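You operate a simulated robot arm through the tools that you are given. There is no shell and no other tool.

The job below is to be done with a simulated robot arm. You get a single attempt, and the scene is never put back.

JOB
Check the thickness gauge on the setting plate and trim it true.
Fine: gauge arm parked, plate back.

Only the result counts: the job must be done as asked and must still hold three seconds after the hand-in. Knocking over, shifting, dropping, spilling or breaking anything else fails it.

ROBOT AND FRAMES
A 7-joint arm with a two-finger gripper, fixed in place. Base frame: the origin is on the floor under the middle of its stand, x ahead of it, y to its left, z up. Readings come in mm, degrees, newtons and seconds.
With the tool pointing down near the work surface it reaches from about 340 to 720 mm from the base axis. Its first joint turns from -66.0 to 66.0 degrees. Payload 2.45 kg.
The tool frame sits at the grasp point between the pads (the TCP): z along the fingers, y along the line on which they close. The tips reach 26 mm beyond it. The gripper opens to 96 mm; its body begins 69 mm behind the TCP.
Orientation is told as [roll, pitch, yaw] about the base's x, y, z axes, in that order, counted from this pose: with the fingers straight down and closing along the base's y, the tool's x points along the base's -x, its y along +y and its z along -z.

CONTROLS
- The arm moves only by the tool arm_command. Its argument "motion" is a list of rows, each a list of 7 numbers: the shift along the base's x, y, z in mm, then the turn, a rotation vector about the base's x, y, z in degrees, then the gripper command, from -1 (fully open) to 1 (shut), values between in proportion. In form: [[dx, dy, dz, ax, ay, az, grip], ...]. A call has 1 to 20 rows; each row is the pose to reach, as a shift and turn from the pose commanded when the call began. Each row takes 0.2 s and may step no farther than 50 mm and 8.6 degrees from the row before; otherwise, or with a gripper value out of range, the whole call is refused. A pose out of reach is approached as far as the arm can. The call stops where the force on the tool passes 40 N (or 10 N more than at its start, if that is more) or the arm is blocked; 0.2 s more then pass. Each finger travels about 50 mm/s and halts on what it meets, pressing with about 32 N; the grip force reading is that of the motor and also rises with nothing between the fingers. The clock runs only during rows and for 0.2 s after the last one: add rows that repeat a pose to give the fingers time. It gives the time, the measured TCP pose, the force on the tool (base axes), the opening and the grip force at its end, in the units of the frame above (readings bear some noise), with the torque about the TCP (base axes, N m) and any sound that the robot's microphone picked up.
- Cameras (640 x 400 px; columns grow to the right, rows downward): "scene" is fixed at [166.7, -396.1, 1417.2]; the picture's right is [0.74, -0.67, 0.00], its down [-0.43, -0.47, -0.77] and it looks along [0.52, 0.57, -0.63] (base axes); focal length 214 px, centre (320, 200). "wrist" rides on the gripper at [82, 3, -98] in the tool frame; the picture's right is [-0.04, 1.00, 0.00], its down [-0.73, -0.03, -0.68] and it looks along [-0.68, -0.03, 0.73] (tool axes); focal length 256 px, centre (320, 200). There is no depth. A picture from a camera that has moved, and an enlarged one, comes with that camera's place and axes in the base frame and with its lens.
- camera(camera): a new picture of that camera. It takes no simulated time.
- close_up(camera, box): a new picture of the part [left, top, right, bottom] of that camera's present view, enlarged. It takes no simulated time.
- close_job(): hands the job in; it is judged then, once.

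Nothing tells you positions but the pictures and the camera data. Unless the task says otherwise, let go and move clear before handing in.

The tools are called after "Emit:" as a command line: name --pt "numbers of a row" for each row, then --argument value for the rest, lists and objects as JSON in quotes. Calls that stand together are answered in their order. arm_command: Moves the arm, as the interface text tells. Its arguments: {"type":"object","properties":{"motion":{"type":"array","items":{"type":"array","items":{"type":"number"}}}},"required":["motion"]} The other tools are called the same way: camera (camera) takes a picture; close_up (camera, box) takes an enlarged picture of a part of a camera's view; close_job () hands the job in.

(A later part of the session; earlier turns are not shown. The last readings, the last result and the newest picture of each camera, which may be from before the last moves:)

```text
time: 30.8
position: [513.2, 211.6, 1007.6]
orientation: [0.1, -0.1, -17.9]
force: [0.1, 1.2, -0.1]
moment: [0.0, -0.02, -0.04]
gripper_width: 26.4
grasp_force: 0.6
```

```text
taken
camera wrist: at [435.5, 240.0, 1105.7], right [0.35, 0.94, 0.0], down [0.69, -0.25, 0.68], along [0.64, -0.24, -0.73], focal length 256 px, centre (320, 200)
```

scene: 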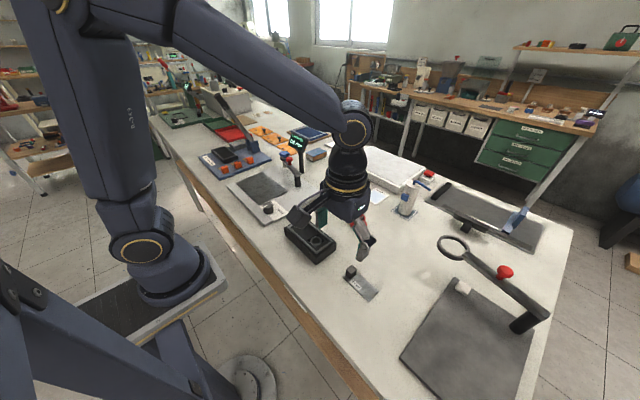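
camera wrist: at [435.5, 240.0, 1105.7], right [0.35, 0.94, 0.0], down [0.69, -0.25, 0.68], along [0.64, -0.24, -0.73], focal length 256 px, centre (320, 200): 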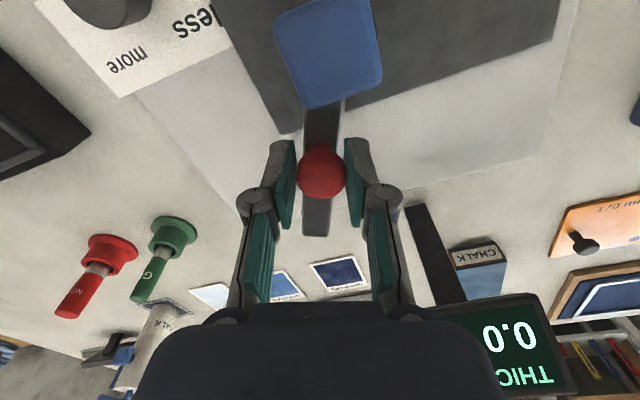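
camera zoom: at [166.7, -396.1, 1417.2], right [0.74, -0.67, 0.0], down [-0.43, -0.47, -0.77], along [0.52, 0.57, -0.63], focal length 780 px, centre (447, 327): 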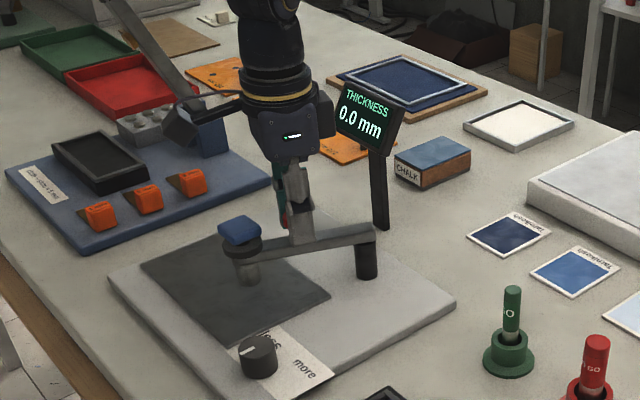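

The probe head is now over the pad at about (460, 233), with the arm at ~158°. The blue cap looks like a press-down plunger, so before fetching the plate I'll test how pressing it works on the bare pad. First I'll let go, lift, shut the fingers and move above the cap.

Emit:
arm_command --pt "0 0 0 0 0 0 0.17" --pt "0 0 0 0 0 0 0.17" --pt "0 0 25 0 0 0 0.17" --pt "0 0 55 0 0 0 0.17" --pt "0 0 80 0 0 0 0.5" --pt "-20 10 80 0 0 0 1" --pt "-40 18 80 0 0 0 1" --pt "-53 21.5 80 0 0 0 1" --pt "-53 21.5 80 0 0 0 1"

Emit:
close_up --camera "scene" --box '[220, 110, 350, 220]'

Emit:
camera --camera "wrist"

```text
time: 32.8
position: [456.3, 232.1, 1085.1]
orientation: [0.0, 0.0, -18.0]
force: [-0.4, -0.3, -0.2]
moment: [0.0, 0.02, 0.03]
gripper_width: 0.0
grasp_force: 28.2
```

```text
3.64 times, centred on (285, 165) of scene
camera zoom: at [166.7, -396.1, 1417.2], right [0.74, -0.67, 0.0], down [-0.43, -0.47, -0.77], along [0.52, 0.57, -0.63], focal length 780 px, centre (447, 327)
```

zoom: 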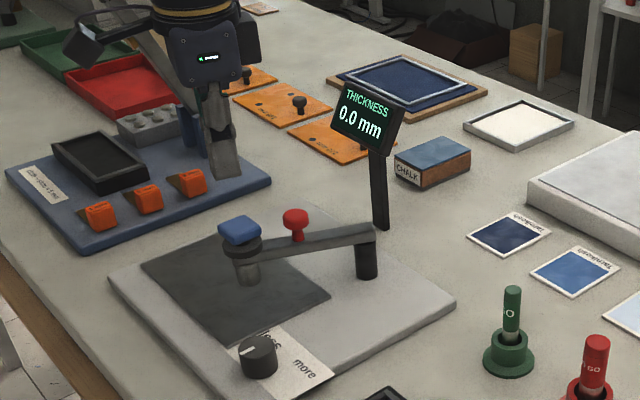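

```text
taken
camera wrist: at [380.5, 260.5, 1184.7], right [0.35, 0.94, 0.0], down [0.69, -0.25, 0.68], along [0.64, -0.24, -0.73], focal length 256 px, centre (320, 200)
```

wrist: 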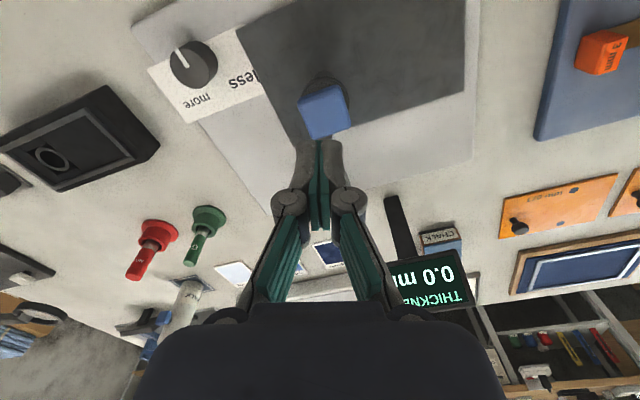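

I'm about 2–3 mm off the cap centre at (459, 234). I'll correct that and descend gently until contact.

Emit:
arm_command --pt "2.7 1.9 -15 0 0 0 1" --pt "2.7 1.9 -30 0 0 0 1" --pt "2.7 1.9 -36 0 0 0 1" --pt "2.7 1.9 -39 0 0 0 1" --pt "2.7 1.9 -42 0 0 0 1" --pt "2.7 1.9 -45 0 0 0 1" --pt "2.7 1.9 -47 0 0 0 1"

Emit:
close_up --camera "scene" --box '[220, 110, 350, 220]'

```text
time: 34.4
position: [460.4, 235.7, 1039.3]
orientation: [0.0, 0.0, -18.1]
force: [-0.3, -0.6, -0.3]
moment: [-0.03, 0.0, -0.03]
gripper_width: 0.0
grasp_force: 28.4
```

```text
3.64 times, centred on (285, 165) of scene
camera zoom: at [166.7, -396.1, 1417.2], right [0.74, -0.67, 0.0], down [-0.43, -0.47, -0.77], along [0.52, 0.57, -0.63], focal length 780 px, centre (447, 327)
```

zoom: 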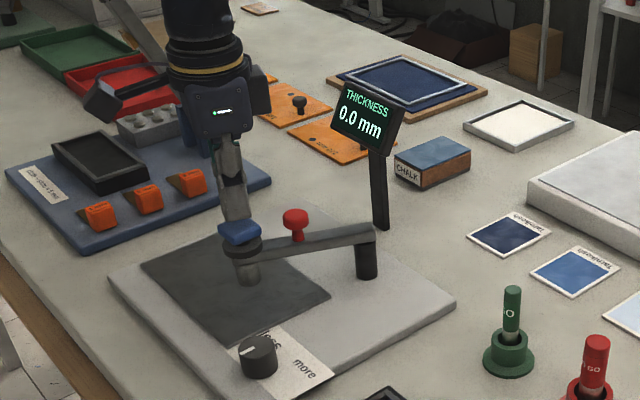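

Emit:
close_up --camera "scene" --box '[255, 150, 305, 185]'

Emit:
close_up --camera "wrist" --box '[220, 80, 420, 220]'

```text
11.43 times, centred on (280, 168) of scene
camera zoom: at [166.7, -396.1, 1417.2], right [0.74, -0.67, 0.0], down [-0.43, -0.47, -0.77], along [0.52, 0.57, -0.63], focal length 2451 px, centre (777, 571)
```

zoom: 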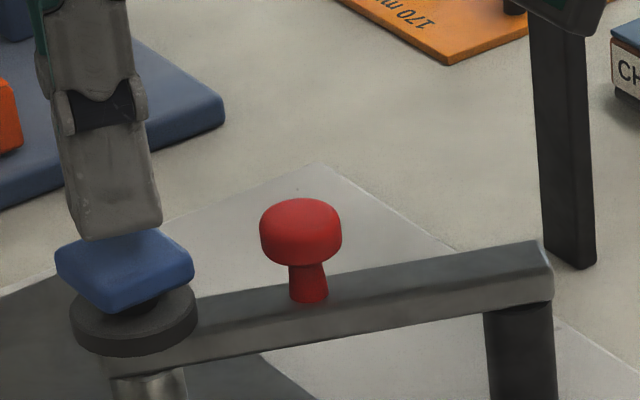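

```text
2.86 times, centred on (320, 150) of wrist
camera zoom: at [384.2, 263.3, 1136.6], right [0.35, 0.94, 0.0], down [0.69, -0.25, 0.68], along [0.64, -0.24, -0.73], focal length 731 px, centre (320, 343)
```

zoom: 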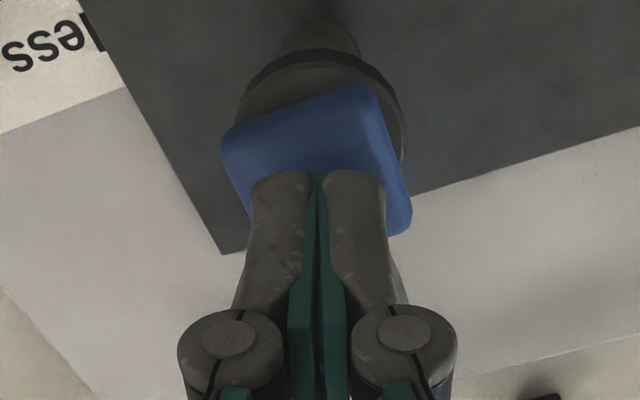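

The tips are still about 10 mm above the cap and centred on it. Continuing down slowly.

Emit:
arm_command --pt "-0.5 -1 -3 0 0 0 1" --pt "-0.5 -1 -5 0 0 0 1" --pt "-0.5 -1 -7 0 0 0 1" --pt "-0.5 -1 -9 0 0 0 1" --pt "-0.5 -1 -10 0 0 0 1" --pt "-0.5 -1 -11 0 0 0 1" --pt "-0.5 -1 -12 0 0 0 1"

Emit:
close_up --camera "scene" --box '[255, 130, 325, 185]'

```text
time: 36.0
position: [461.1, 233.9, 1027.3]
orientation: [-0.1, 0.0, -18.0]
force: [2.0, 0.5, 1.4]
moment: [-0.02, -0.02, 0.02]
gripper_width: 6.0
grasp_force: 28.8
```

```text
7.27 times, centred on (290, 158) of scene
camera zoom: at [166.7, -396.1, 1417.2], right [0.74, -0.67, 0.0], down [-0.43, -0.47, -0.77], along [0.52, 0.57, -0.63], focal length 1560 px, centre (538, 509)
```

zoom: 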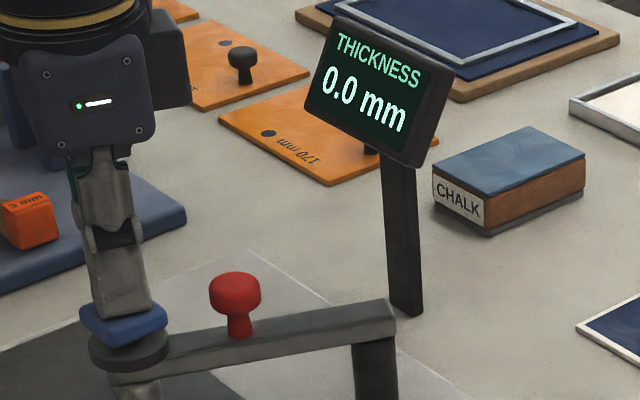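

Contact has just begun. I'll press a bit further in 1 mm steps and watch the display.

Emit:
arm_command --pt "0 0 -1 0 0 0 1" --pt "0 0 -2 0 0 0 1" --pt "0 0 -3 0 0 0 1" --pt "0 0 -4 0 0 0 1" --pt "0 0 -4 0 0 0 1"

Emit:
close_up --camera "scene" --box '[255, 130, 325, 185]'

Emit:
close_up --camera "wrist" --box '[220, 80, 420, 220]'

```text
time: 37.2
position: [462.2, 234.0, 1025.3]
orientation: [0.0, 0.0, -18.1]
force: [0.7, 0.1, 1.6]
moment: [-0.02, -0.02, -0.03]
gripper_width: 6.0
grasp_force: 28.8
heard: click
```

```text
7.27 times, centred on (290, 158) of scene
camera zoom: at [166.7, -396.1, 1417.2], right [0.74, -0.67, 0.0], down [-0.43, -0.47, -0.77], along [0.52, 0.57, -0.63], focal length 1560 px, centre (538, 509)
```

zoom: 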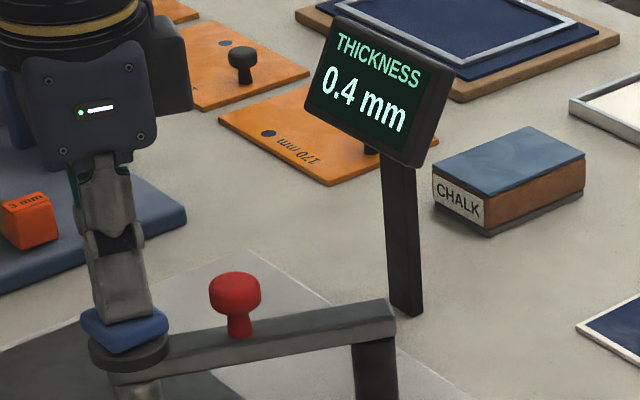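

```text
2.86 times, centred on (320, 150) of wrist
camera zoom: at [384.7, 262.7, 1122.2], right [0.35, 0.94, 0.0], down [0.69, -0.25, 0.68], along [0.64, -0.24, -0.73], focal length 731 px, centre (320, 343)
```

zoom: 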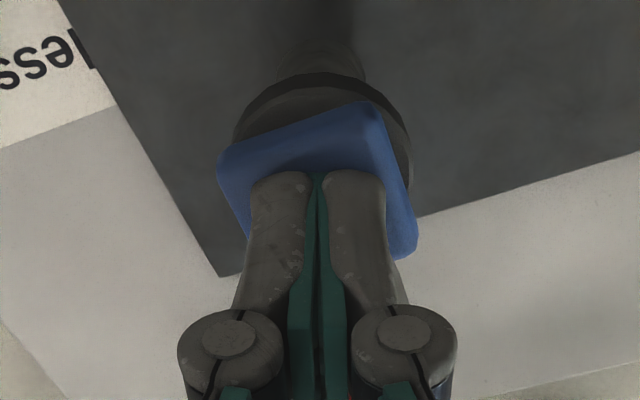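

A click, and the display read 0.4 mm on the bare pad, so one press of the blue cap takes a reading (after ~4 mm of travel) and the gauge reads about 0.4 high. Now I'll lift off and check whether the reading holds.

Emit:
arm_command --pt "0 0 10 0 0 0 1" --pt "0 0 30 0 0 0 1" --pt "0 0 60 0 0 0 0.6" --pt "20 -9 60 0 0 0 0.17" --pt "40 -18 60 0 0 0 0.17" --pt "51 -22 60 0 0 0 0.17" --pt "51 -22 60 0 0 0 0.17"

Emit:
close_up --camera "scene" --box '[220, 110, 350, 220]'

Emit:
camera --camera "wrist"

```text
time: 38.8
position: [513.2, 211.6, 1083.7]
orientation: [0.0, 0.0, -18.0]
force: [1.0, 0.1, 0.1]
moment: [0.02, -0.02, -0.02]
gripper_width: 40.0
grasp_force: 0.0
```

```text
3.64 times, centred on (285, 165) of scene
camera zoom: at [166.7, -396.1, 1417.2], right [0.74, -0.67, 0.0], down [-0.43, -0.47, -0.77], along [0.52, 0.57, -0.63], focal length 780 px, centre (447, 327)
```

zoom: 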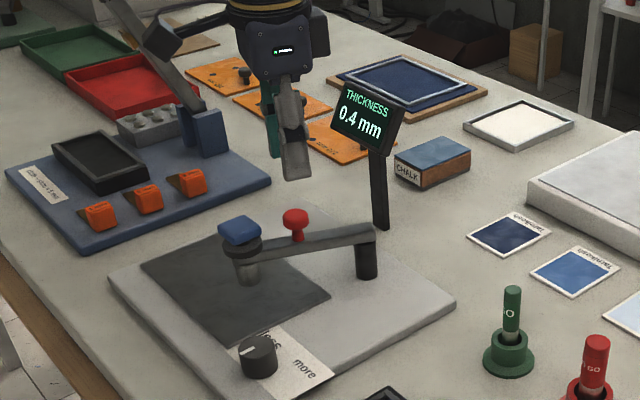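

```text
taken
camera wrist: at [437.0, 239.1, 1182.3], right [0.35, 0.94, 0.0], down [0.69, -0.25, 0.68], along [0.64, -0.24, -0.73], focal length 256 px, centre (320, 200)
```

wrist: 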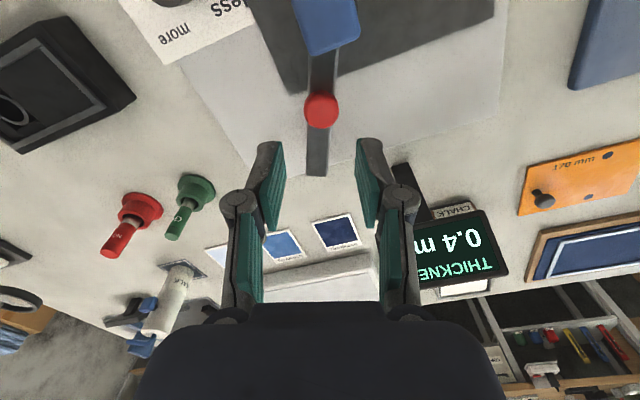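

The 0.4 reading stays on the display. Next I'll cage the red ball again and swing the arm back to about 107°, to clear the pad for the setting plate.

Emit:
arm_command --pt "0 0 -30 0 0 0 0.17" --pt "0 0 -55 0 0 0 0.17" --pt "0 0 -70 0 0 0 0.17" --pt "0 0 -77 0 0 0 0.17" --pt "0 0 -77 0 0 0 0.458" --pt "0 0 -77 0 0 0 0.458" --pt "1.8 4.3 -77 0 0 -3 0.458" --pt "4 8.6 -77 0 0 -6 0.458" --pt "6.4 12.7 -77 0 0 -10 0.458" --pt "9.2 16.6 -77 0 0 -14 0.458" --pt "12.2 20.3 -77 0 0 -18 0.458" --pt "15.4 23.8 -77 0 0 -22 0.458" --pt "18.9 27 -77 0 0 -26 0.458" --pt "22.6 30 -77 0 0 -30 0.458" --pt "26.5 32.8 -77 0 0 -34 0.458" --pt "30.6 35.2 -77 0 0 -38 0.458" --pt "34.9 37.4 -77 0 0 -41 0.458" --pt "39.3 39.3 -77 0 0 -44 0.458" --pt "39.3 39.3 -77 0 0 -44 0.458"

Emit:
close_up --camera "scene" --box '[220, 110, 350, 220]'

Emit:
camera --camera "wrist"

```text
time: 42.8
position: [550.8, 252.3, 1006.5]
orientation: [0.0, 0.0, -62.0]
force: [-0.8, -0.6, -0.4]
moment: [-0.03, 0.02, 0.0]
gripper_width: 26.7
grasp_force: 0.1
```

```text
3.64 times, centred on (285, 165) of scene
camera zoom: at [166.7, -396.1, 1417.2], right [0.74, -0.67, 0.0], down [-0.43, -0.47, -0.77], along [0.52, 0.57, -0.63], focal length 780 px, centre (447, 327)
```

zoom: 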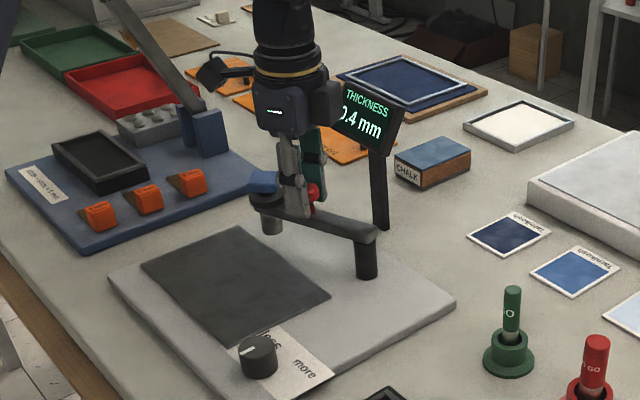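

```text
taken
camera wrist: at [515.4, 325.5, 1104.8], right [0.9, 0.43, 0.0], down [0.32, -0.66, 0.68], along [0.29, -0.61, -0.73], focal length 256 px, centre (320, 200)
```

wrist: 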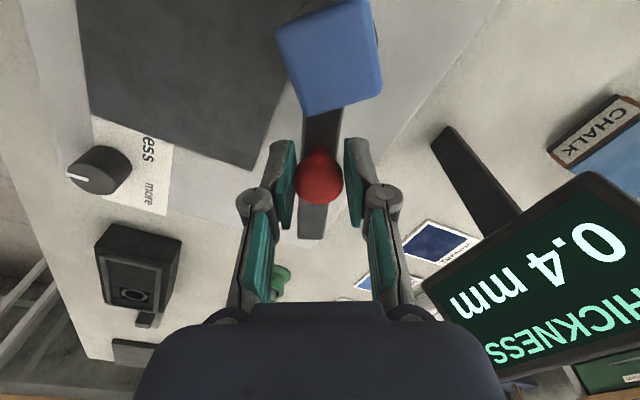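

The arm follows nicely. I'll push it a little further to ~101° for clearance, then let go and go up.

Emit:
arm_command --pt "4 1.2 0 0 0 -2 0.458" --pt "8 2 0 0 0 -4 0.458" --pt "12 2.7 0 0 0 -6 0.458" --pt "12 2.7 0 0 0 -6 0.17" --pt "12 2.7 0 0 0 -6 0.17" --pt "12 2.7 25 0 0 -6 0.17" --pt "12 2.7 60 0 0 -6 0.17" --pt "0 -10 100 0 0 -2 0.17" --pt "-20 -30 110 0 0 6 0.17" --pt "-45 -60 110 0 0 14 0.17" --pt "-65 -100 110 0 0 22 0.0" --pt "-80 -145 110 0 0 30 0.0" --pt "-90 -190 110 0 0 38 -0.1" --pt "-100 -235 110 0 0 46 -0.1" --pt "-105 -280 110 0 0 54 -0.1" --pt "-110 -325 110 0 0 60 -0.1" --pt "-115 -370 110 0 0 60 -0.1" --pt "-118 -415 110 0 0 60 -0.1" --pt "-118 -445 100 0 0 60 -0.1" --pt "-118 -465 90 0 0 60 -0.1"

Emit:
camera --camera "wrist"

Emit:
camera --camera "scene"

```text
time: 47.0
position: [432.5, -212.9, 1095.7]
orientation: [0.0, 0.0, -1.9]
force: [0.2, -0.3, -0.5]
moment: [-0.03, 0.01, 0.04]
gripper_width: 52.7
grasp_force: 0.1
```

```text
taken
camera wrist: at [350.5, -207.1, 1194.4], right [0.07, 1.0, 0.0], down [0.73, -0.05, 0.68], along [0.68, -0.05, -0.73], focal length 256 px, centre (320, 200)
```

wrist: 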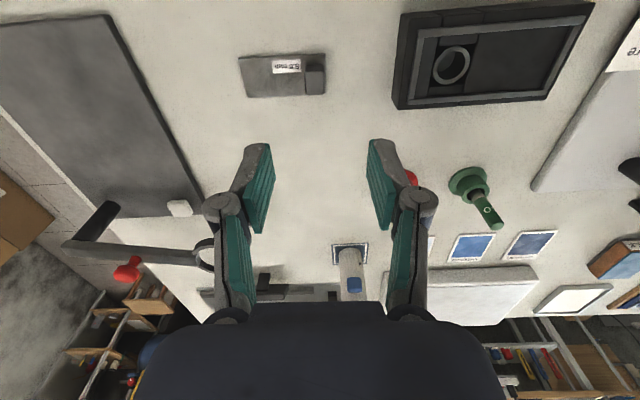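

```text
taken
```

scene: 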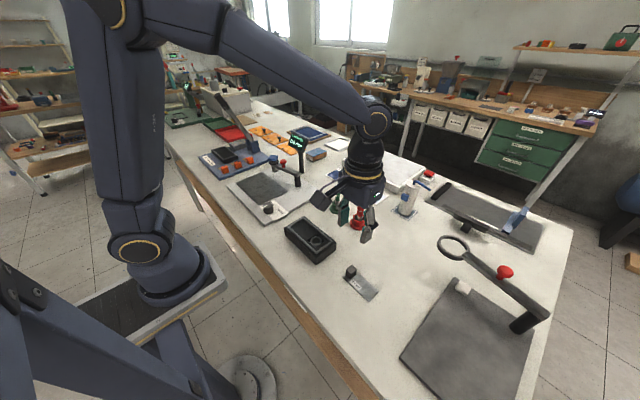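

Emit:
close_up --camera "wrist" --box '[230, 40, 340, 110]'

Emit:
close_up --camera "scene" --box '[230, 140, 320, 215]'

```text
5.71 times, centred on (285, 75) of wrist
camera zoom: at [350.5, -207.1, 1194.4], right [0.07, 1.0, 0.0], down [0.73, -0.05, 0.68], along [0.68, -0.05, -0.73], focal length 1463 px, centre (520, 914)
```

zoom: 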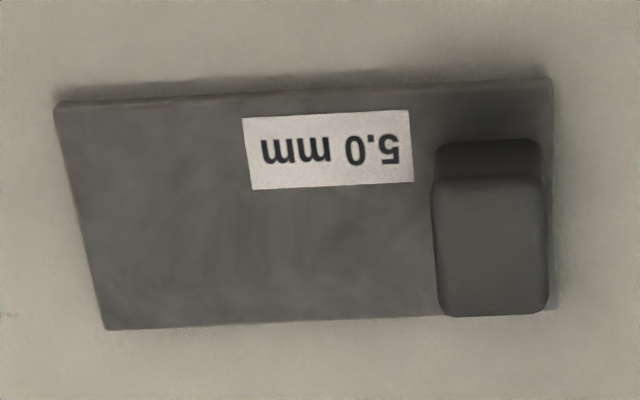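

```text
5.33 times, centred on (275, 178) of scene
camera zoom: at [166.7, -396.1, 1417.2], right [0.74, -0.67, 0.0], down [-0.43, -0.47, -0.77], along [0.52, 0.57, -0.63], focal length 1144 px, centre (560, 320)
```

zoom: 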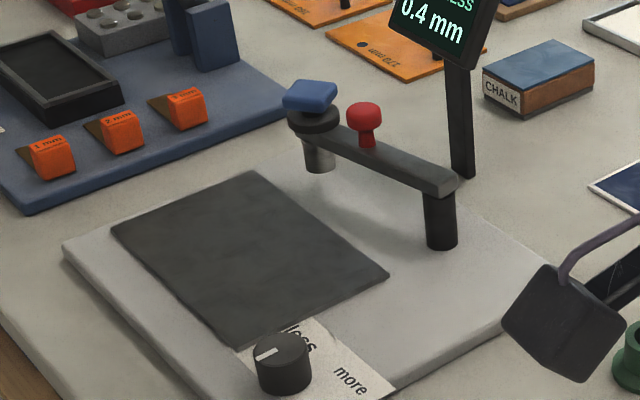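

The plate centre is about (438, −251.5), turned −2.2°, and the cube handle is at (437, −218.5). I'll descend over the cube with the gripper aligned, pausing just above it to check.

Emit:
arm_command --pt "2 -3 -25 0 0 0 -0.1" --pt "4 -5 -55 0 0 0 -0.1" --pt "4.5 -5.6 -85 0 0 0 -0.1" --pt "4.5 -5.6 -110 0 0 0 -0.1" --pt "4.5 -5.6 -125 0 0 -0.3 -0.1" --pt "4.5 -5.6 -125 0 0 -0.3 -0.1"

Emit:
camera --camera "wrist"

Emit:
close_up --camera "scene" --box '[320, 220, 420, 310]'

```text
time: 48.4
position: [436.3, -217.8, 971.0]
orientation: [0.0, -0.1, -2.2]
force: [-0.1, 1.0, -0.4]
moment: [0.0, 0.0, -0.02]
gripper_width: 52.6
grasp_force: 0.1
```

```text
taken
camera wrist: at [356.3, -211.9, 1069.6], right [0.08, 1.0, 0.0], down [0.73, -0.06, 0.68], along [0.68, -0.05, -0.73], focal length 256 px, centre (320, 200)
```

wrist: 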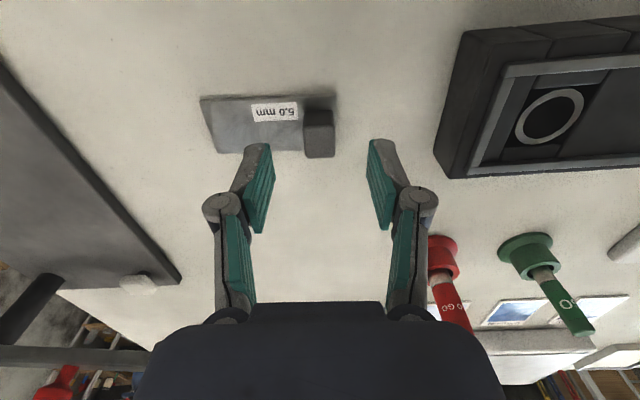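

```text
4.44 times, centred on (370, 265) of scene
camera zoom: at [166.7, -396.1, 1417.2], right [0.74, -0.67, 0.0], down [-0.43, -0.47, -0.77], along [0.52, 0.57, -0.63], focal length 953 px, centre (98, -89)
```

zoom: 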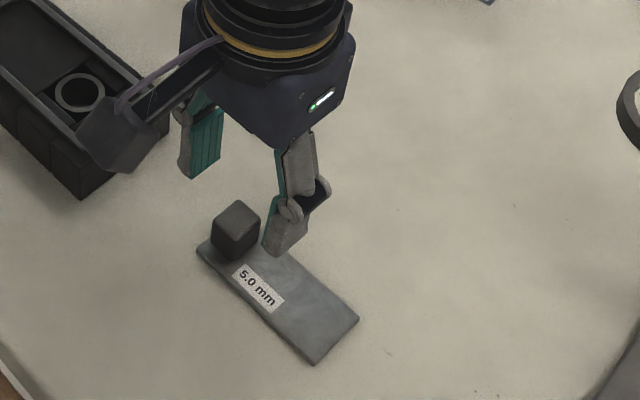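

Emit:
arm_command --pt "0.5 -0.5 -14 0 0 0 -0.1" --pt "0.5 -0.5 -25 0 0 0 -0.1" --pt "0.5 -0.5 -31 0 0 0 -0.1" --pt "0.5 -0.5 -34 0 0 0 -0.1" --pt "0.5 -0.5 -34 0 0 0 -0.1"

Emit:
camera --camera "wrist"

Emit:
close_up --camera "scene" --box '[320, 220, 420, 310]'

```text
time: 49.6
position: [438.8, -219.2, 937.3]
orientation: [0.0, 0.0, -2.3]
force: [0.1, -0.1, 0.2]
moment: [-0.01, 0.03, 0.02]
gripper_width: 52.7
grasp_force: 0.0
```

```text
taken
camera wrist: at [357.4, -213.0, 1036.7], right [0.08, 1.0, 0.0], down [0.73, -0.06, 0.68], along [0.68, -0.05, -0.73], focal length 256 px, centre (320, 200)
```

wrist: 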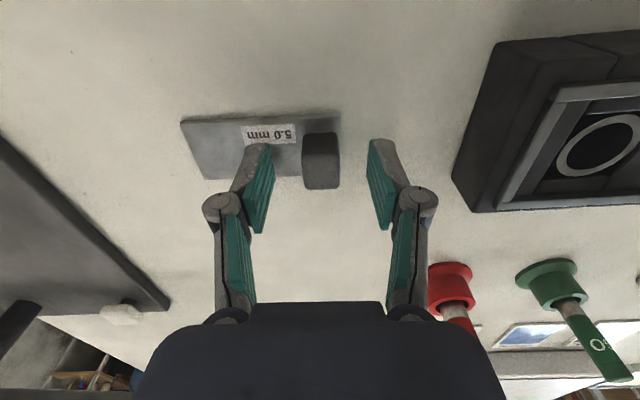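

```text
4.44 times, centred on (370, 265) of scene
camera zoom: at [166.7, -396.1, 1417.2], right [0.74, -0.67, 0.0], down [-0.43, -0.47, -0.77], along [0.52, 0.57, -0.63], focal length 953 px, centre (98, -89)
```

zoom: 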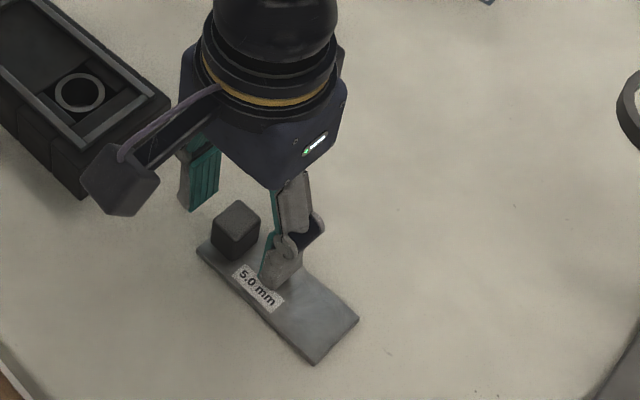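

Cube is well centred between the pads. Shifting 3 mm back in x and closing on it.

Emit:
arm_command --pt "-2 0 0 0 0 0 -0.1" --pt "-3 0 0 0 0 0 0.3" --pt "-3 0 0 0 0 0 0.6" --pt "-3 0 0 0 0 0 1" --pt "-3 0 0 0 0 0 1"

Emit:
close_up --camera "wrist" --box '[160, 80, 460, 260]'

```text
time: 50.8
position: [435.2, -217.5, 939.7]
orientation: [-0.1, 0.0, -2.3]
force: [-0.3, 0.1, 0.4]
moment: [0.03, 0.01, 0.04]
gripper_width: 19.3
grasp_force: 32.1
```

```text
2.13 times, centred on (310, 170) of wrist
camera zoom: at [354.5, -212.5, 1036.1], right [0.08, 1.0, 0.0], down [0.73, -0.06, 0.68], along [0.68, -0.05, -0.73], focal length 546 px, centre (341, 264)
```

zoom: 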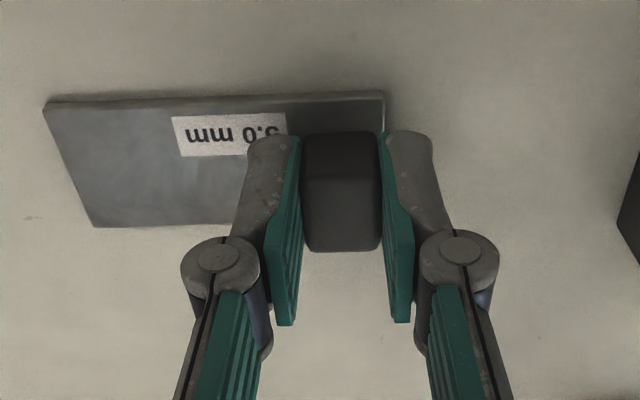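

The cube is gripped (19.3 mm). I'll lift gently and check that the plate comes up level.

Emit:
arm_command --pt "0 0 3 0 0 0 1" --pt "0 0 10 0 0 0 1" --pt "0 0 25 0 0 0 1" --pt "0 0 45 0 0 0 1" --pt "0 0 60 0 0 0 1" --pt "0 0 60 0 0 0 1"

Emit:
close_up --camera "wrist" --box '[160, 80, 460, 260]'

Emit:
close_up --camera "scene" --box '[320, 200, 420, 310]'

```text
time: 52.2
position: [434.4, -219.5, 998.1]
orientation: [0.0, 0.0, -2.3]
force: [0.0, -0.1, -1.4]
moment: [0.03, 0.0, 0.03]
gripper_width: 19.6
grasp_force: 32.1
```

```text
2.13 times, centred on (310, 170) of wrist
camera zoom: at [353.4, -213.8, 1096.2], right [0.08, 1.0, 0.0], down [0.73, -0.06, 0.68], along [0.68, -0.05, -0.73], focal length 546 px, centre (341, 264)
```

zoom: 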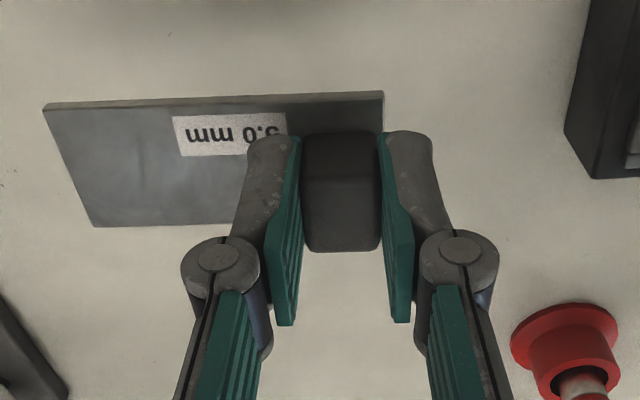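

```text
3.64 times, centred on (370, 255) of scene
camera zoom: at [166.7, -396.1, 1417.2], right [0.74, -0.67, 0.0], down [-0.43, -0.47, -0.77], along [0.52, 0.57, -0.63], focal length 780 px, centre (138, 0)
```

zoom: 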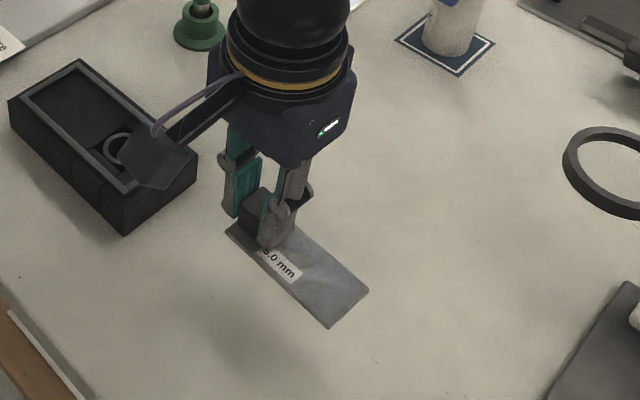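

The plate is held level and firmly. Now I'll carry it high over to the pad, turning it about +52° so the handle will point away from the gauge's pivot.

Emit:
arm_command --pt "0 0 25 0 0 0 1" --pt "0 10 50 0 0 0 1" --pt "0 35 62 0 0 2 1" --pt "0 70 62 0 0 6 1" --pt "0 105 62 0 0 10 1" --pt "0 140 62 0 0 14 1" --pt "0 175 62 0 0 18 1" --pt "0 210 62 0 0 22 1" --pt "0 245 62 0 0 26 1" --pt "0 280 62 0 0 30 1" --pt "0 315 62 0 0 34 1" --pt "0 350 62 0 0 38 1" --pt "-1 385 62 0 0 42 1" --pt "-1 420 62 0 0 46 1" --pt "-1 450 62 0 0 49 1" --pt "-1 475 62 0 0 51 1" --pt "-1 490 62 0 0 52.2 1" --pt "-1 497.2 62 0 0 52.2 1" --pt "-1 497.2 55 0 0 52.2 1" --pt "-1 497.2 45 0 0 52.2 1"

Emit:
camera --camera "wrist"

Emit:
close_up --camera "scene" --box '[220, 110, 350, 220]'

```text
time: 56.4
position: [436.5, 278.4, 1043.7]
orientation: [-0.1, 0.0, 50.0]
force: [-0.2, 0.2, -1.6]
moment: [0.01, 0.02, 0.04]
gripper_width: 19.1
grasp_force: 32.3
```

```text
taken
camera wrist: at [381.4, 217.9, 1142.0], right [-0.74, 0.67, 0.0], down [0.5, 0.54, 0.68], along [0.46, 0.5, -0.73], focal length 256 px, centre (320, 200)
```

wrist: 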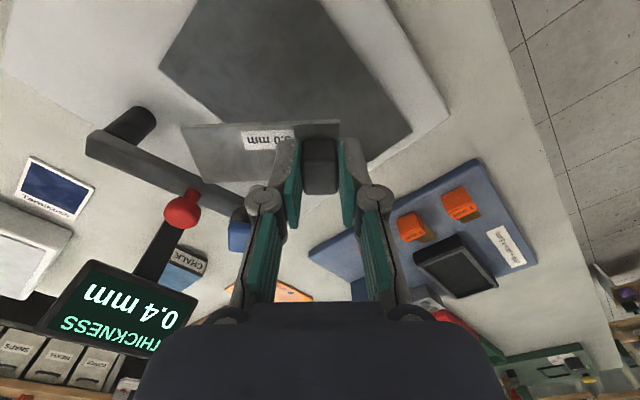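

```text
3.64 times, centred on (285, 165) of scene
camera zoom: at [166.7, -396.1, 1417.2], right [0.74, -0.67, 0.0], down [-0.43, -0.47, -0.77], along [0.52, 0.57, -0.63], focal length 780 px, centre (447, 327)
```

zoom: 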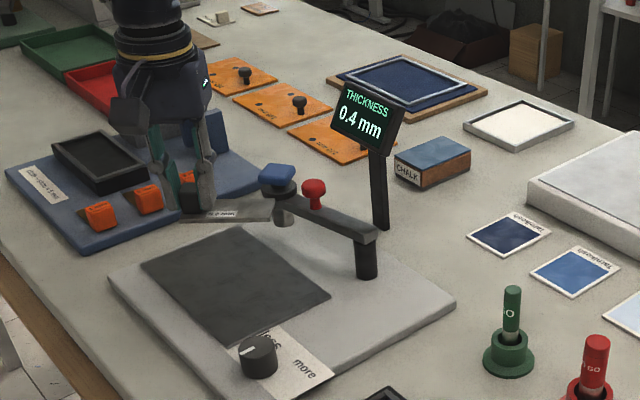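

The plate is above the pad with its handle outward. I'll lower it to just above the pad and check before setting it down.

Emit:
arm_command --pt "0 0 -20 0 0 0 1" --pt "0 0 -40 0 0 0 1" --pt "0 0 -58 0 0 0 1" --pt "0 0 -70 0 0 0 1" --pt "0 0 -77 0 0 0 1" --pt "0 0 -77 0 0 0 1"

Emit:
camera --camera "wrist"

Emit:
close_up --camera "scene" --box '[230, 140, 320, 215]'

```text
time: 57.8
position: [435.6, 276.2, 965.0]
orientation: [0.0, 0.0, 50.0]
force: [-0.6, 0.4, -1.7]
moment: [-0.04, 0.04, 0.0]
gripper_width: 19.2
grasp_force: 32.2
```

```text
taken
camera wrist: at [380.6, 216.3, 1063.6], right [-0.74, 0.67, 0.0], down [0.49, 0.54, 0.68], along [0.46, 0.5, -0.73], focal length 256 px, centre (320, 200)
```

wrist: 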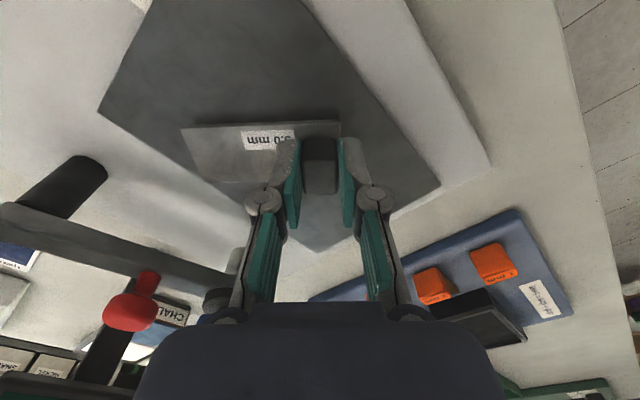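

```text
5.33 times, centred on (275, 178) of scene
camera zoom: at [166.7, -396.1, 1417.2], right [0.74, -0.67, 0.0], down [-0.43, -0.47, -0.77], along [0.52, 0.57, -0.63], focal length 1144 px, centre (560, 320)
```

zoom: 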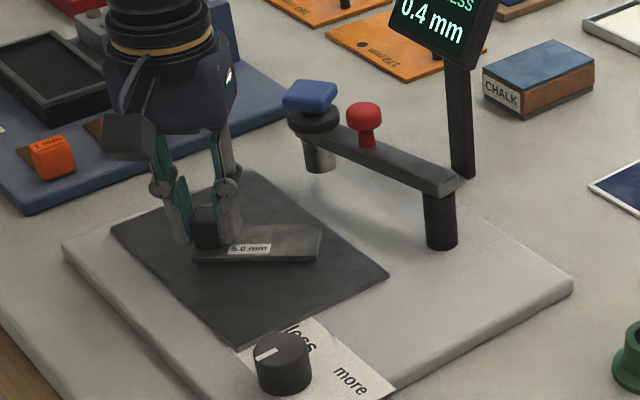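

Emit:
arm_command --pt "0 0 -2 0 0 0 1" --pt "0 0 -4 0 0 0 1" --pt "0 0 -5 0 0 0 1" --pt "0 0 -6 0 0 0 1"

```text
time: 58.8
position: [433.5, 279.0, 960.3]
orientation: [0.0, 0.0, 49.9]
force: [0.3, -0.2, -1.7]
moment: [0.03, 0.02, 0.01]
gripper_width: 19.5
grasp_force: 32.3
```

Emit:
arm_command --pt "0 0 -0.7 0 0 0 1" --pt "0 0 -1.4 0 0 0 1" --pt "0 0 -1.4 0 0 0 1"

Emit:
close_up --camera "scene" --box '[240, 165, 300, 205]'

```text
time: 59.6
position: [434.5, 278.5, 957.2]
orientation: [0.1, 0.0, 49.8]
force: [1.1, 0.3, 1.9]
moment: [-0.1, -0.04, 0.03]
gripper_width: 19.1
grasp_force: 31.7
```

```text
10.00 times, centred on (270, 185) of scene
camera zoom: at [166.7, -396.1, 1417.2], right [0.74, -0.67, 0.0], down [-0.43, -0.47, -0.77], along [0.52, 0.57, -0.63], focal length 2145 px, centre (820, 350)
```

zoom: 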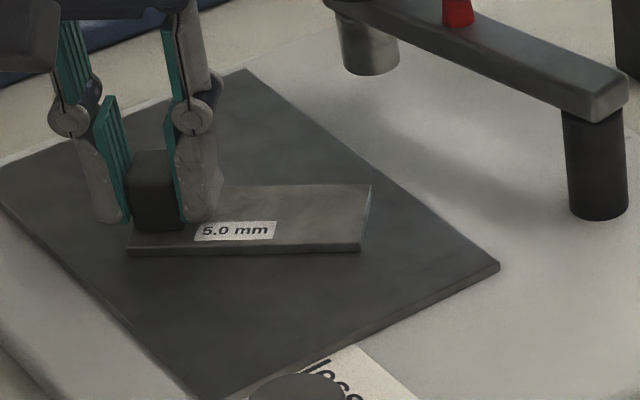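

Contact is detected at command z≈958, so the pad top is at ~920.6. I'll open gently and rise straight up.

Emit:
arm_command --pt "0 0 -0.3 0 0 0 1" --pt "0 0 -0.3 0 0 0 0.5" --pt "0 0 -0.3 0 0 0 0.2" --pt "0 0 -0.3 0 0 0 0.1" --pt "0 0 15 0 0 0 0.1" --pt "0 0 40 0 0 0 0.1" --pt "0 0 80 0 0 0 0.1" --pt "0 0 110 0 0 0 0.1" --pt "0 0 110 0 0 0 0.1"

Emit:
camera --camera "wrist"

Emit:
close_up --camera "scene" --box '[230, 140, 320, 215]'

```text
time: 61.6
position: [437.9, 276.9, 1069.2]
orientation: [0.0, 0.0, 49.9]
force: [0.7, -0.8, -0.2]
moment: [0.0, -0.01, -0.03]
gripper_width: 42.9
grasp_force: 0.0
```

```text
taken
camera wrist: at [382.4, 217.1, 1167.4], right [-0.74, 0.67, 0.0], down [0.5, 0.54, 0.68], along [0.46, 0.5, -0.73], focal length 256 px, centre (320, 200)
```

wrist: 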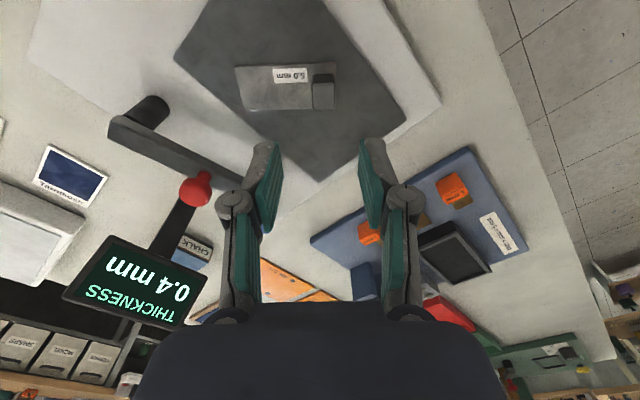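

```text
5.33 times, centred on (275, 178) of scene
camera zoom: at [166.7, -396.1, 1417.2], right [0.74, -0.67, 0.0], down [-0.43, -0.47, -0.77], along [0.52, 0.57, -0.63], focal length 1144 px, centre (560, 320)
```

zoom: 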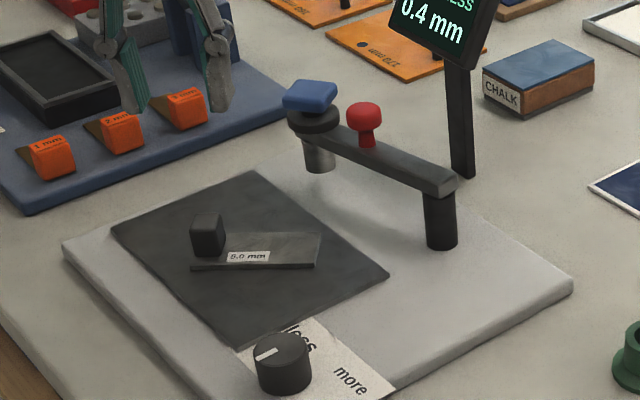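

The plate sits flat on the pad with its handle outward. Now I'll go back to the red ball, yawing to −68°, and pause above it.

Emit:
arm_command --pt "5 -1 15 0 0 -8 0.1" --pt "15 -3 17 0 0 -16 0.17" --pt "25 -5 17 0 0 -24 0.17" --pt "35 -7 17 0 0 -32 0.17" --pt "45 -9 17 0 0 -40 0.17" --pt "55 -11 17 0 0 -48 0.17" --pt "65 -13 17 0 0 -56 0.17" --pt "75 -15 17 0 0 -64 0.17" --pt "85 -17 17 0 0 -72 0.17" --pt "95 -19 17 0 0 -80 0.17" --pt "105 -21 17 0 0 -88 0.17" --pt "115 -22 17 0 0 -96 0.17" --pt "123 -23 17 0 0 -104 0.17" --pt "129 -23.4 17 0 0 -112 0.17" --pt "129 -23.4 17 0 0 -118 0.17" --pt "129 -23.4 17 0 0 -118 0.17"

Emit:
camera --camera "wrist"

```text
time: 65.0
position: [565.0, 253.3, 1084.8]
orientation: [0.0, 0.0, -68.3]
force: [0.0, -0.7, 0.7]
moment: [-0.01, 0.01, 0.02]
gripper_width: 39.7
grasp_force: 0.0
```

```text
taken
camera wrist: at [536.5, 331.0, 1183.0], right [0.94, 0.33, 0.0], down [0.25, -0.69, 0.68], along [0.23, -0.64, -0.73], focal length 256 px, centre (320, 200)
```

wrist: 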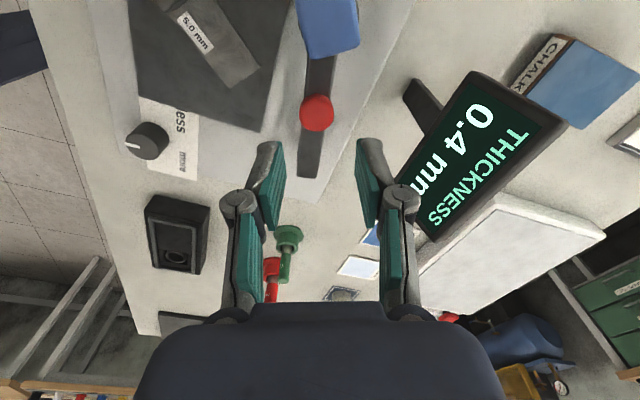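

Emit:
arm_command --pt "0 0 -30 0 0 0 0.17" --pt "0 0 -58 0 0 0 0.17" --pt "0 0 -72 0 0 0 0.17" --pt "0 0 -78 0 0 0 0.17" --pt "0 0 -78 0 0 0 0.458" --pt "0 0 -78 0 0 0 0.458" --pt "-3.8 -1.4 -78 0 0 3 0.458" --pt "-8.4 -2.8 -78 0 0 6 0.458" --pt "-12.9 -4.5 -78 0 0 9 0.458" --pt "-17.2 -6.6 -78 0 0 12 0.458" --pt "-21.4 -8.9 -78 0 0 16 0.458" --pt "-25.4 -11.5 -78 0 0 20 0.458" --pt "-29.2 -14.4 -78 0 0 24 0.458" --pt "-32.8 -17.5 -78 0 0 28 0.458" --pt "-36.2 -20.9 -78 0 0 32 0.458" --pt "-39.3 -24.5 -78 0 0 35 0.458" --pt "-42.2 -28.3 -78 0 0 38 0.458" --pt "-44.8 -32.3 -78 0 0 41 0.458" --pt "-46 -34.4 -78 0 0 42 0.458" --pt "-46 -34.4 -78 0 0 42 0.458"

Emit:
camera --camera "wrist"

Emit:
close_up --camera "scene" --box '[230, 140, 320, 215]'

```text
time: 69.2
position: [518.9, 219.9, 1006.2]
orientation: [-0.1, 0.0, -26.1]
force: [-0.2, 1.5, -0.6]
moment: [0.0, 0.03, -0.04]
gripper_width: 26.6
grasp_force: 1.0
```

```text
taken
camera wrist: at [446.4, 258.9, 1105.1], right [0.47, 0.88, 0.0], down [0.65, -0.35, 0.68], along [0.6, -0.32, -0.73], focal length 256 px, centre (320, 200)
```

wrist: 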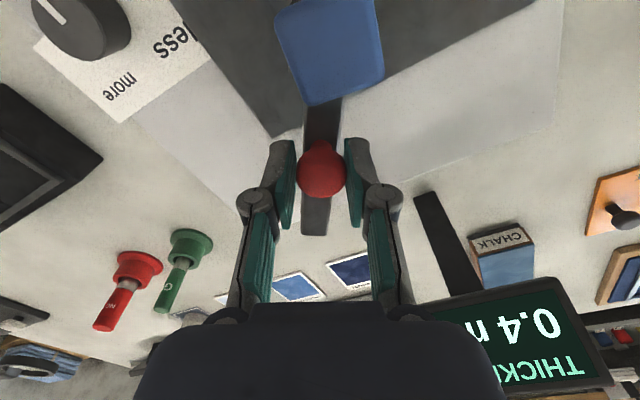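

```text
5.33 times, centred on (275, 178) of scene
camera zoom: at [166.7, -396.1, 1417.3], right [0.74, -0.67, 0.0], down [-0.43, -0.47, -0.77], along [0.52, 0.57, -0.63], focal length 1144 px, centre (560, 320)
```

zoom: 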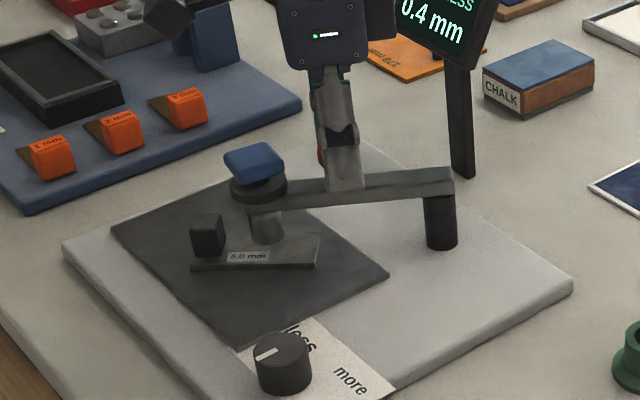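

The probe now hangs over the middle of the plate's flat area. I'll release, lift, shut the fingers, and press the cap at about (468, 249.6).

Emit:
arm_command --pt "0 0 0 0 0 0 0.17" --pt "0 0 0 0 0 0 0.17" --pt "0 0 25 0 0 0 0.17" --pt "0 0 55 0 0 0 0.17" --pt "0 0 77 0 0 0 0.5" --pt "-20 12 77 0 0 0 1" --pt "-40 24 77 0 0 0 1" --pt "-49 29.4 77 0 0 0 1" --pt "-49 29.4 77 0 0 0 1" --pt "-49 29.4 55 0 0 0 1" --pt "-49 29.4 35 0 0 0 1" --pt "-49 29.4 28 0 0 0 1" --pt "-49 29.4 28 0 0 0 1"

Emit:
close_up --camera "scene" --box '[255, 130, 325, 185]'

Emit:
close_up --camera "wrist" --box '[220, 80, 420, 220]'

```text
time: 72.0
position: [468.0, 248.9, 1035.2]
orientation: [0.0, 0.0, -26.0]
force: [0.7, 0.0, 0.0]
moment: [0.01, -0.02, -0.02]
gripper_width: 0.0
grasp_force: 28.4
```

```text
7.27 times, centred on (290, 158) of scene
camera zoom: at [166.7, -396.1, 1417.2], right [0.74, -0.67, 0.0], down [-0.43, -0.47, -0.77], along [0.52, 0.57, -0.63], focal length 1560 px, centre (538, 509)
```

zoom: 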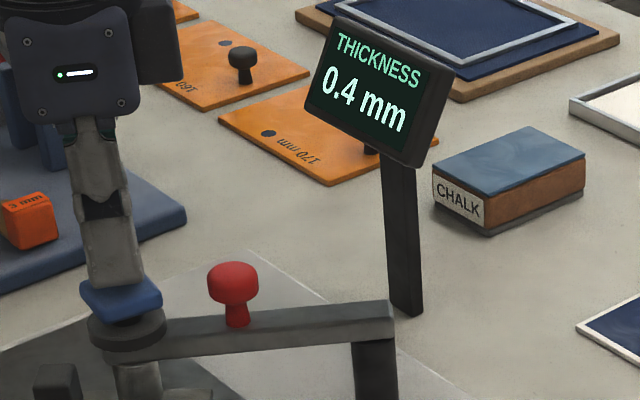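

```text
2.86 times, centred on (320, 150) of wrist
camera zoom: at [395.6, 287.4, 1133.1], right [0.48, 0.88, 0.0], down [0.65, -0.35, 0.68], along [0.6, -0.32, -0.73], focal length 731 px, centre (320, 343)
```

zoom: 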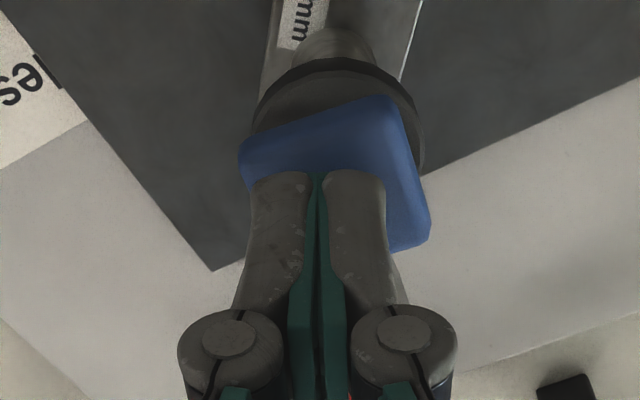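

Fingers are over the cap (offset ~3 mm, corrected). Pressing down to take the reading on the 5.0 mm plate.

Emit:
arm_command --pt "1.3 2.4 -2 0 0 0 1" --pt "1.3 2.4 -4 0 0 0 1" --pt "1.3 2.4 -6 0 0 0 1" --pt "1.3 2.4 -7 0 0 0 1" --pt "1.3 2.4 -8 0 0 0 1" --pt "1.3 2.4 -9 0 0 0 1" --pt "1.3 2.4 -10 0 0 0 1" --pt "1.3 2.4 -11 0 0 0 1" --pt "1.3 2.4 -11 0 0 0 1"

Emit:
close_up --camera "scene" --box '[255, 130, 325, 185]'

```text
time: 74.0
position: [470.6, 252.9, 1023.8]
orientation: [0.0, 0.0, -26.1]
force: [-0.9, 0.7, 2.0]
moment: [-0.02, 0.05, -0.04]
gripper_width: 5.8
grasp_force: 28.6
heard: click
```

```text
7.27 times, centred on (290, 158) of scene
camera zoom: at [166.6, -396.1, 1417.2], right [0.74, -0.67, 0.0], down [-0.43, -0.47, -0.77], along [0.52, 0.57, -0.63], focal length 1560 px, centre (538, 509)
```

zoom: 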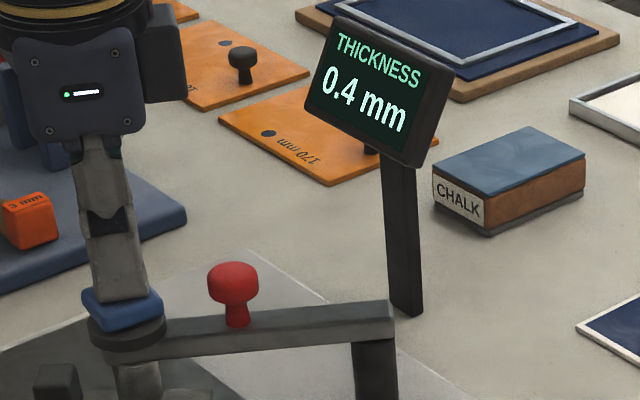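

A click, but the display still shows 0.4. I'll hold for a moment and look again, with a close view of the probe over the plate.

Emit:
arm_command --pt "0 0 0 0 0 0 1" --pt "0 0 -1 0 0 0 1" --pt "0 0 -1 0 0 0 1"

Emit:
close_up --camera "scene" --box '[255, 130, 325, 185]'

Emit:
close_up --camera "scene" --box '[255, 165, 305, 205]'

```text
time: 74.8
position: [468.7, 252.1, 1021.9]
orientation: [0.0, 0.0, -26.0]
force: [2.8, -0.6, 2.1]
moment: [-0.02, 0.0, -0.02]
gripper_width: 6.0
grasp_force: 28.3
```

```text
7.27 times, centred on (290, 158) of scene
camera zoom: at [166.7, -396.1, 1417.2], right [0.74, -0.67, 0.0], down [-0.43, -0.47, -0.77], along [0.52, 0.57, -0.63], focal length 1560 px, centre (538, 509)
```

zoom: 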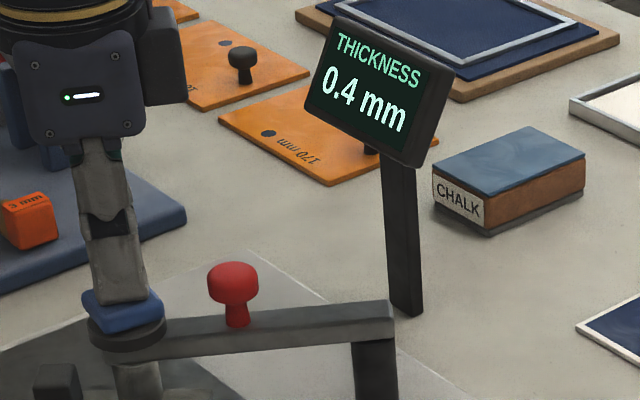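

```text
10.00 times, centred on (280, 185) of scene
camera zoom: at [166.7, -396.1, 1417.2], right [0.74, -0.67, 0.0], down [-0.43, -0.47, -0.77], along [0.52, 0.57, -0.63], focal length 2145 px, centre (720, 350)
```

zoom: 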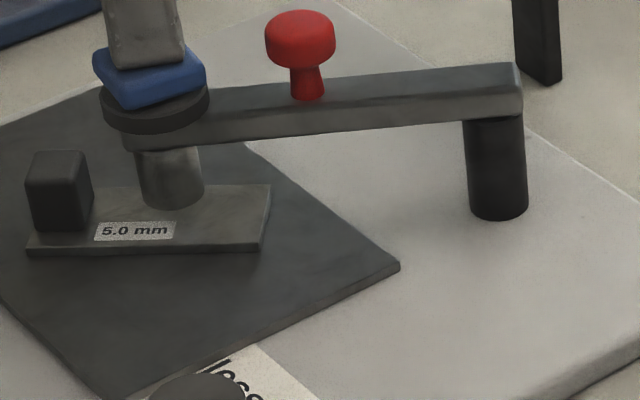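

The foot hangs clearly over the plate, yet the reading didn't change. Perhaps the arm has to be at its proper measuring stop for a reading to register. I'll swing it further to find out where it stops.

Emit:
arm_command --pt "0 0 12 0 0 0 1" --pt "0 0 40 0 0 0 0.8" --pt "0 0 61 0 0 0 0.4" --pt "16 -10 61 0 0 0 0.17" --pt "32 -21 61 0 0 0 0.17" --pt "47.7 -31.8 61 0 0 0 0.17" --pt "47.7 -31.8 35 0 0 0 0.17" --pt "47.7 -31.8 5 0 0 0 0.17" --pt "47.7 -31.8 -10 0 0 0 0.17" --pt "47.7 -31.8 -16 0 0 0 0.17" --pt "47.7 -31.8 -16 0 0 0 0.458" --pt "47.7 -31.8 -16 0 0 0 0.458"

Emit:
camera --camera "wrist"

```text
time: 77.4
position: [515.7, 218.6, 1006.8]
orientation: [0.0, -0.1, -26.2]
force: [0.5, 1.1, 0.3]
moment: [0.01, 0.0, 0.01]
gripper_width: 26.8
grasp_force: 0.3
```

```text
taken
camera wrist: at [444.3, 258.5, 1105.4], right [0.48, 0.88, 0.0], down [0.65, -0.35, 0.68], along [0.6, -0.32, -0.73], focal length 256 px, centre (320, 200)
```

wrist: 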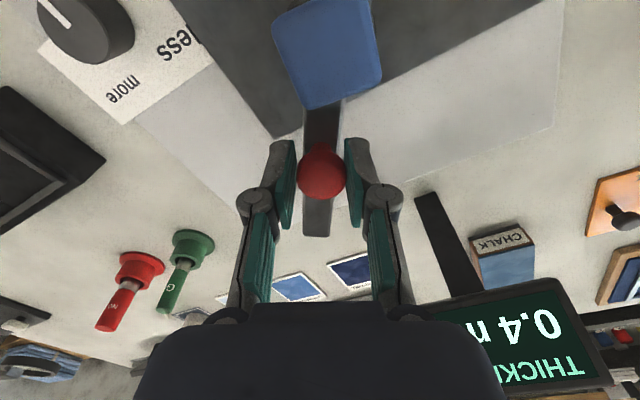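

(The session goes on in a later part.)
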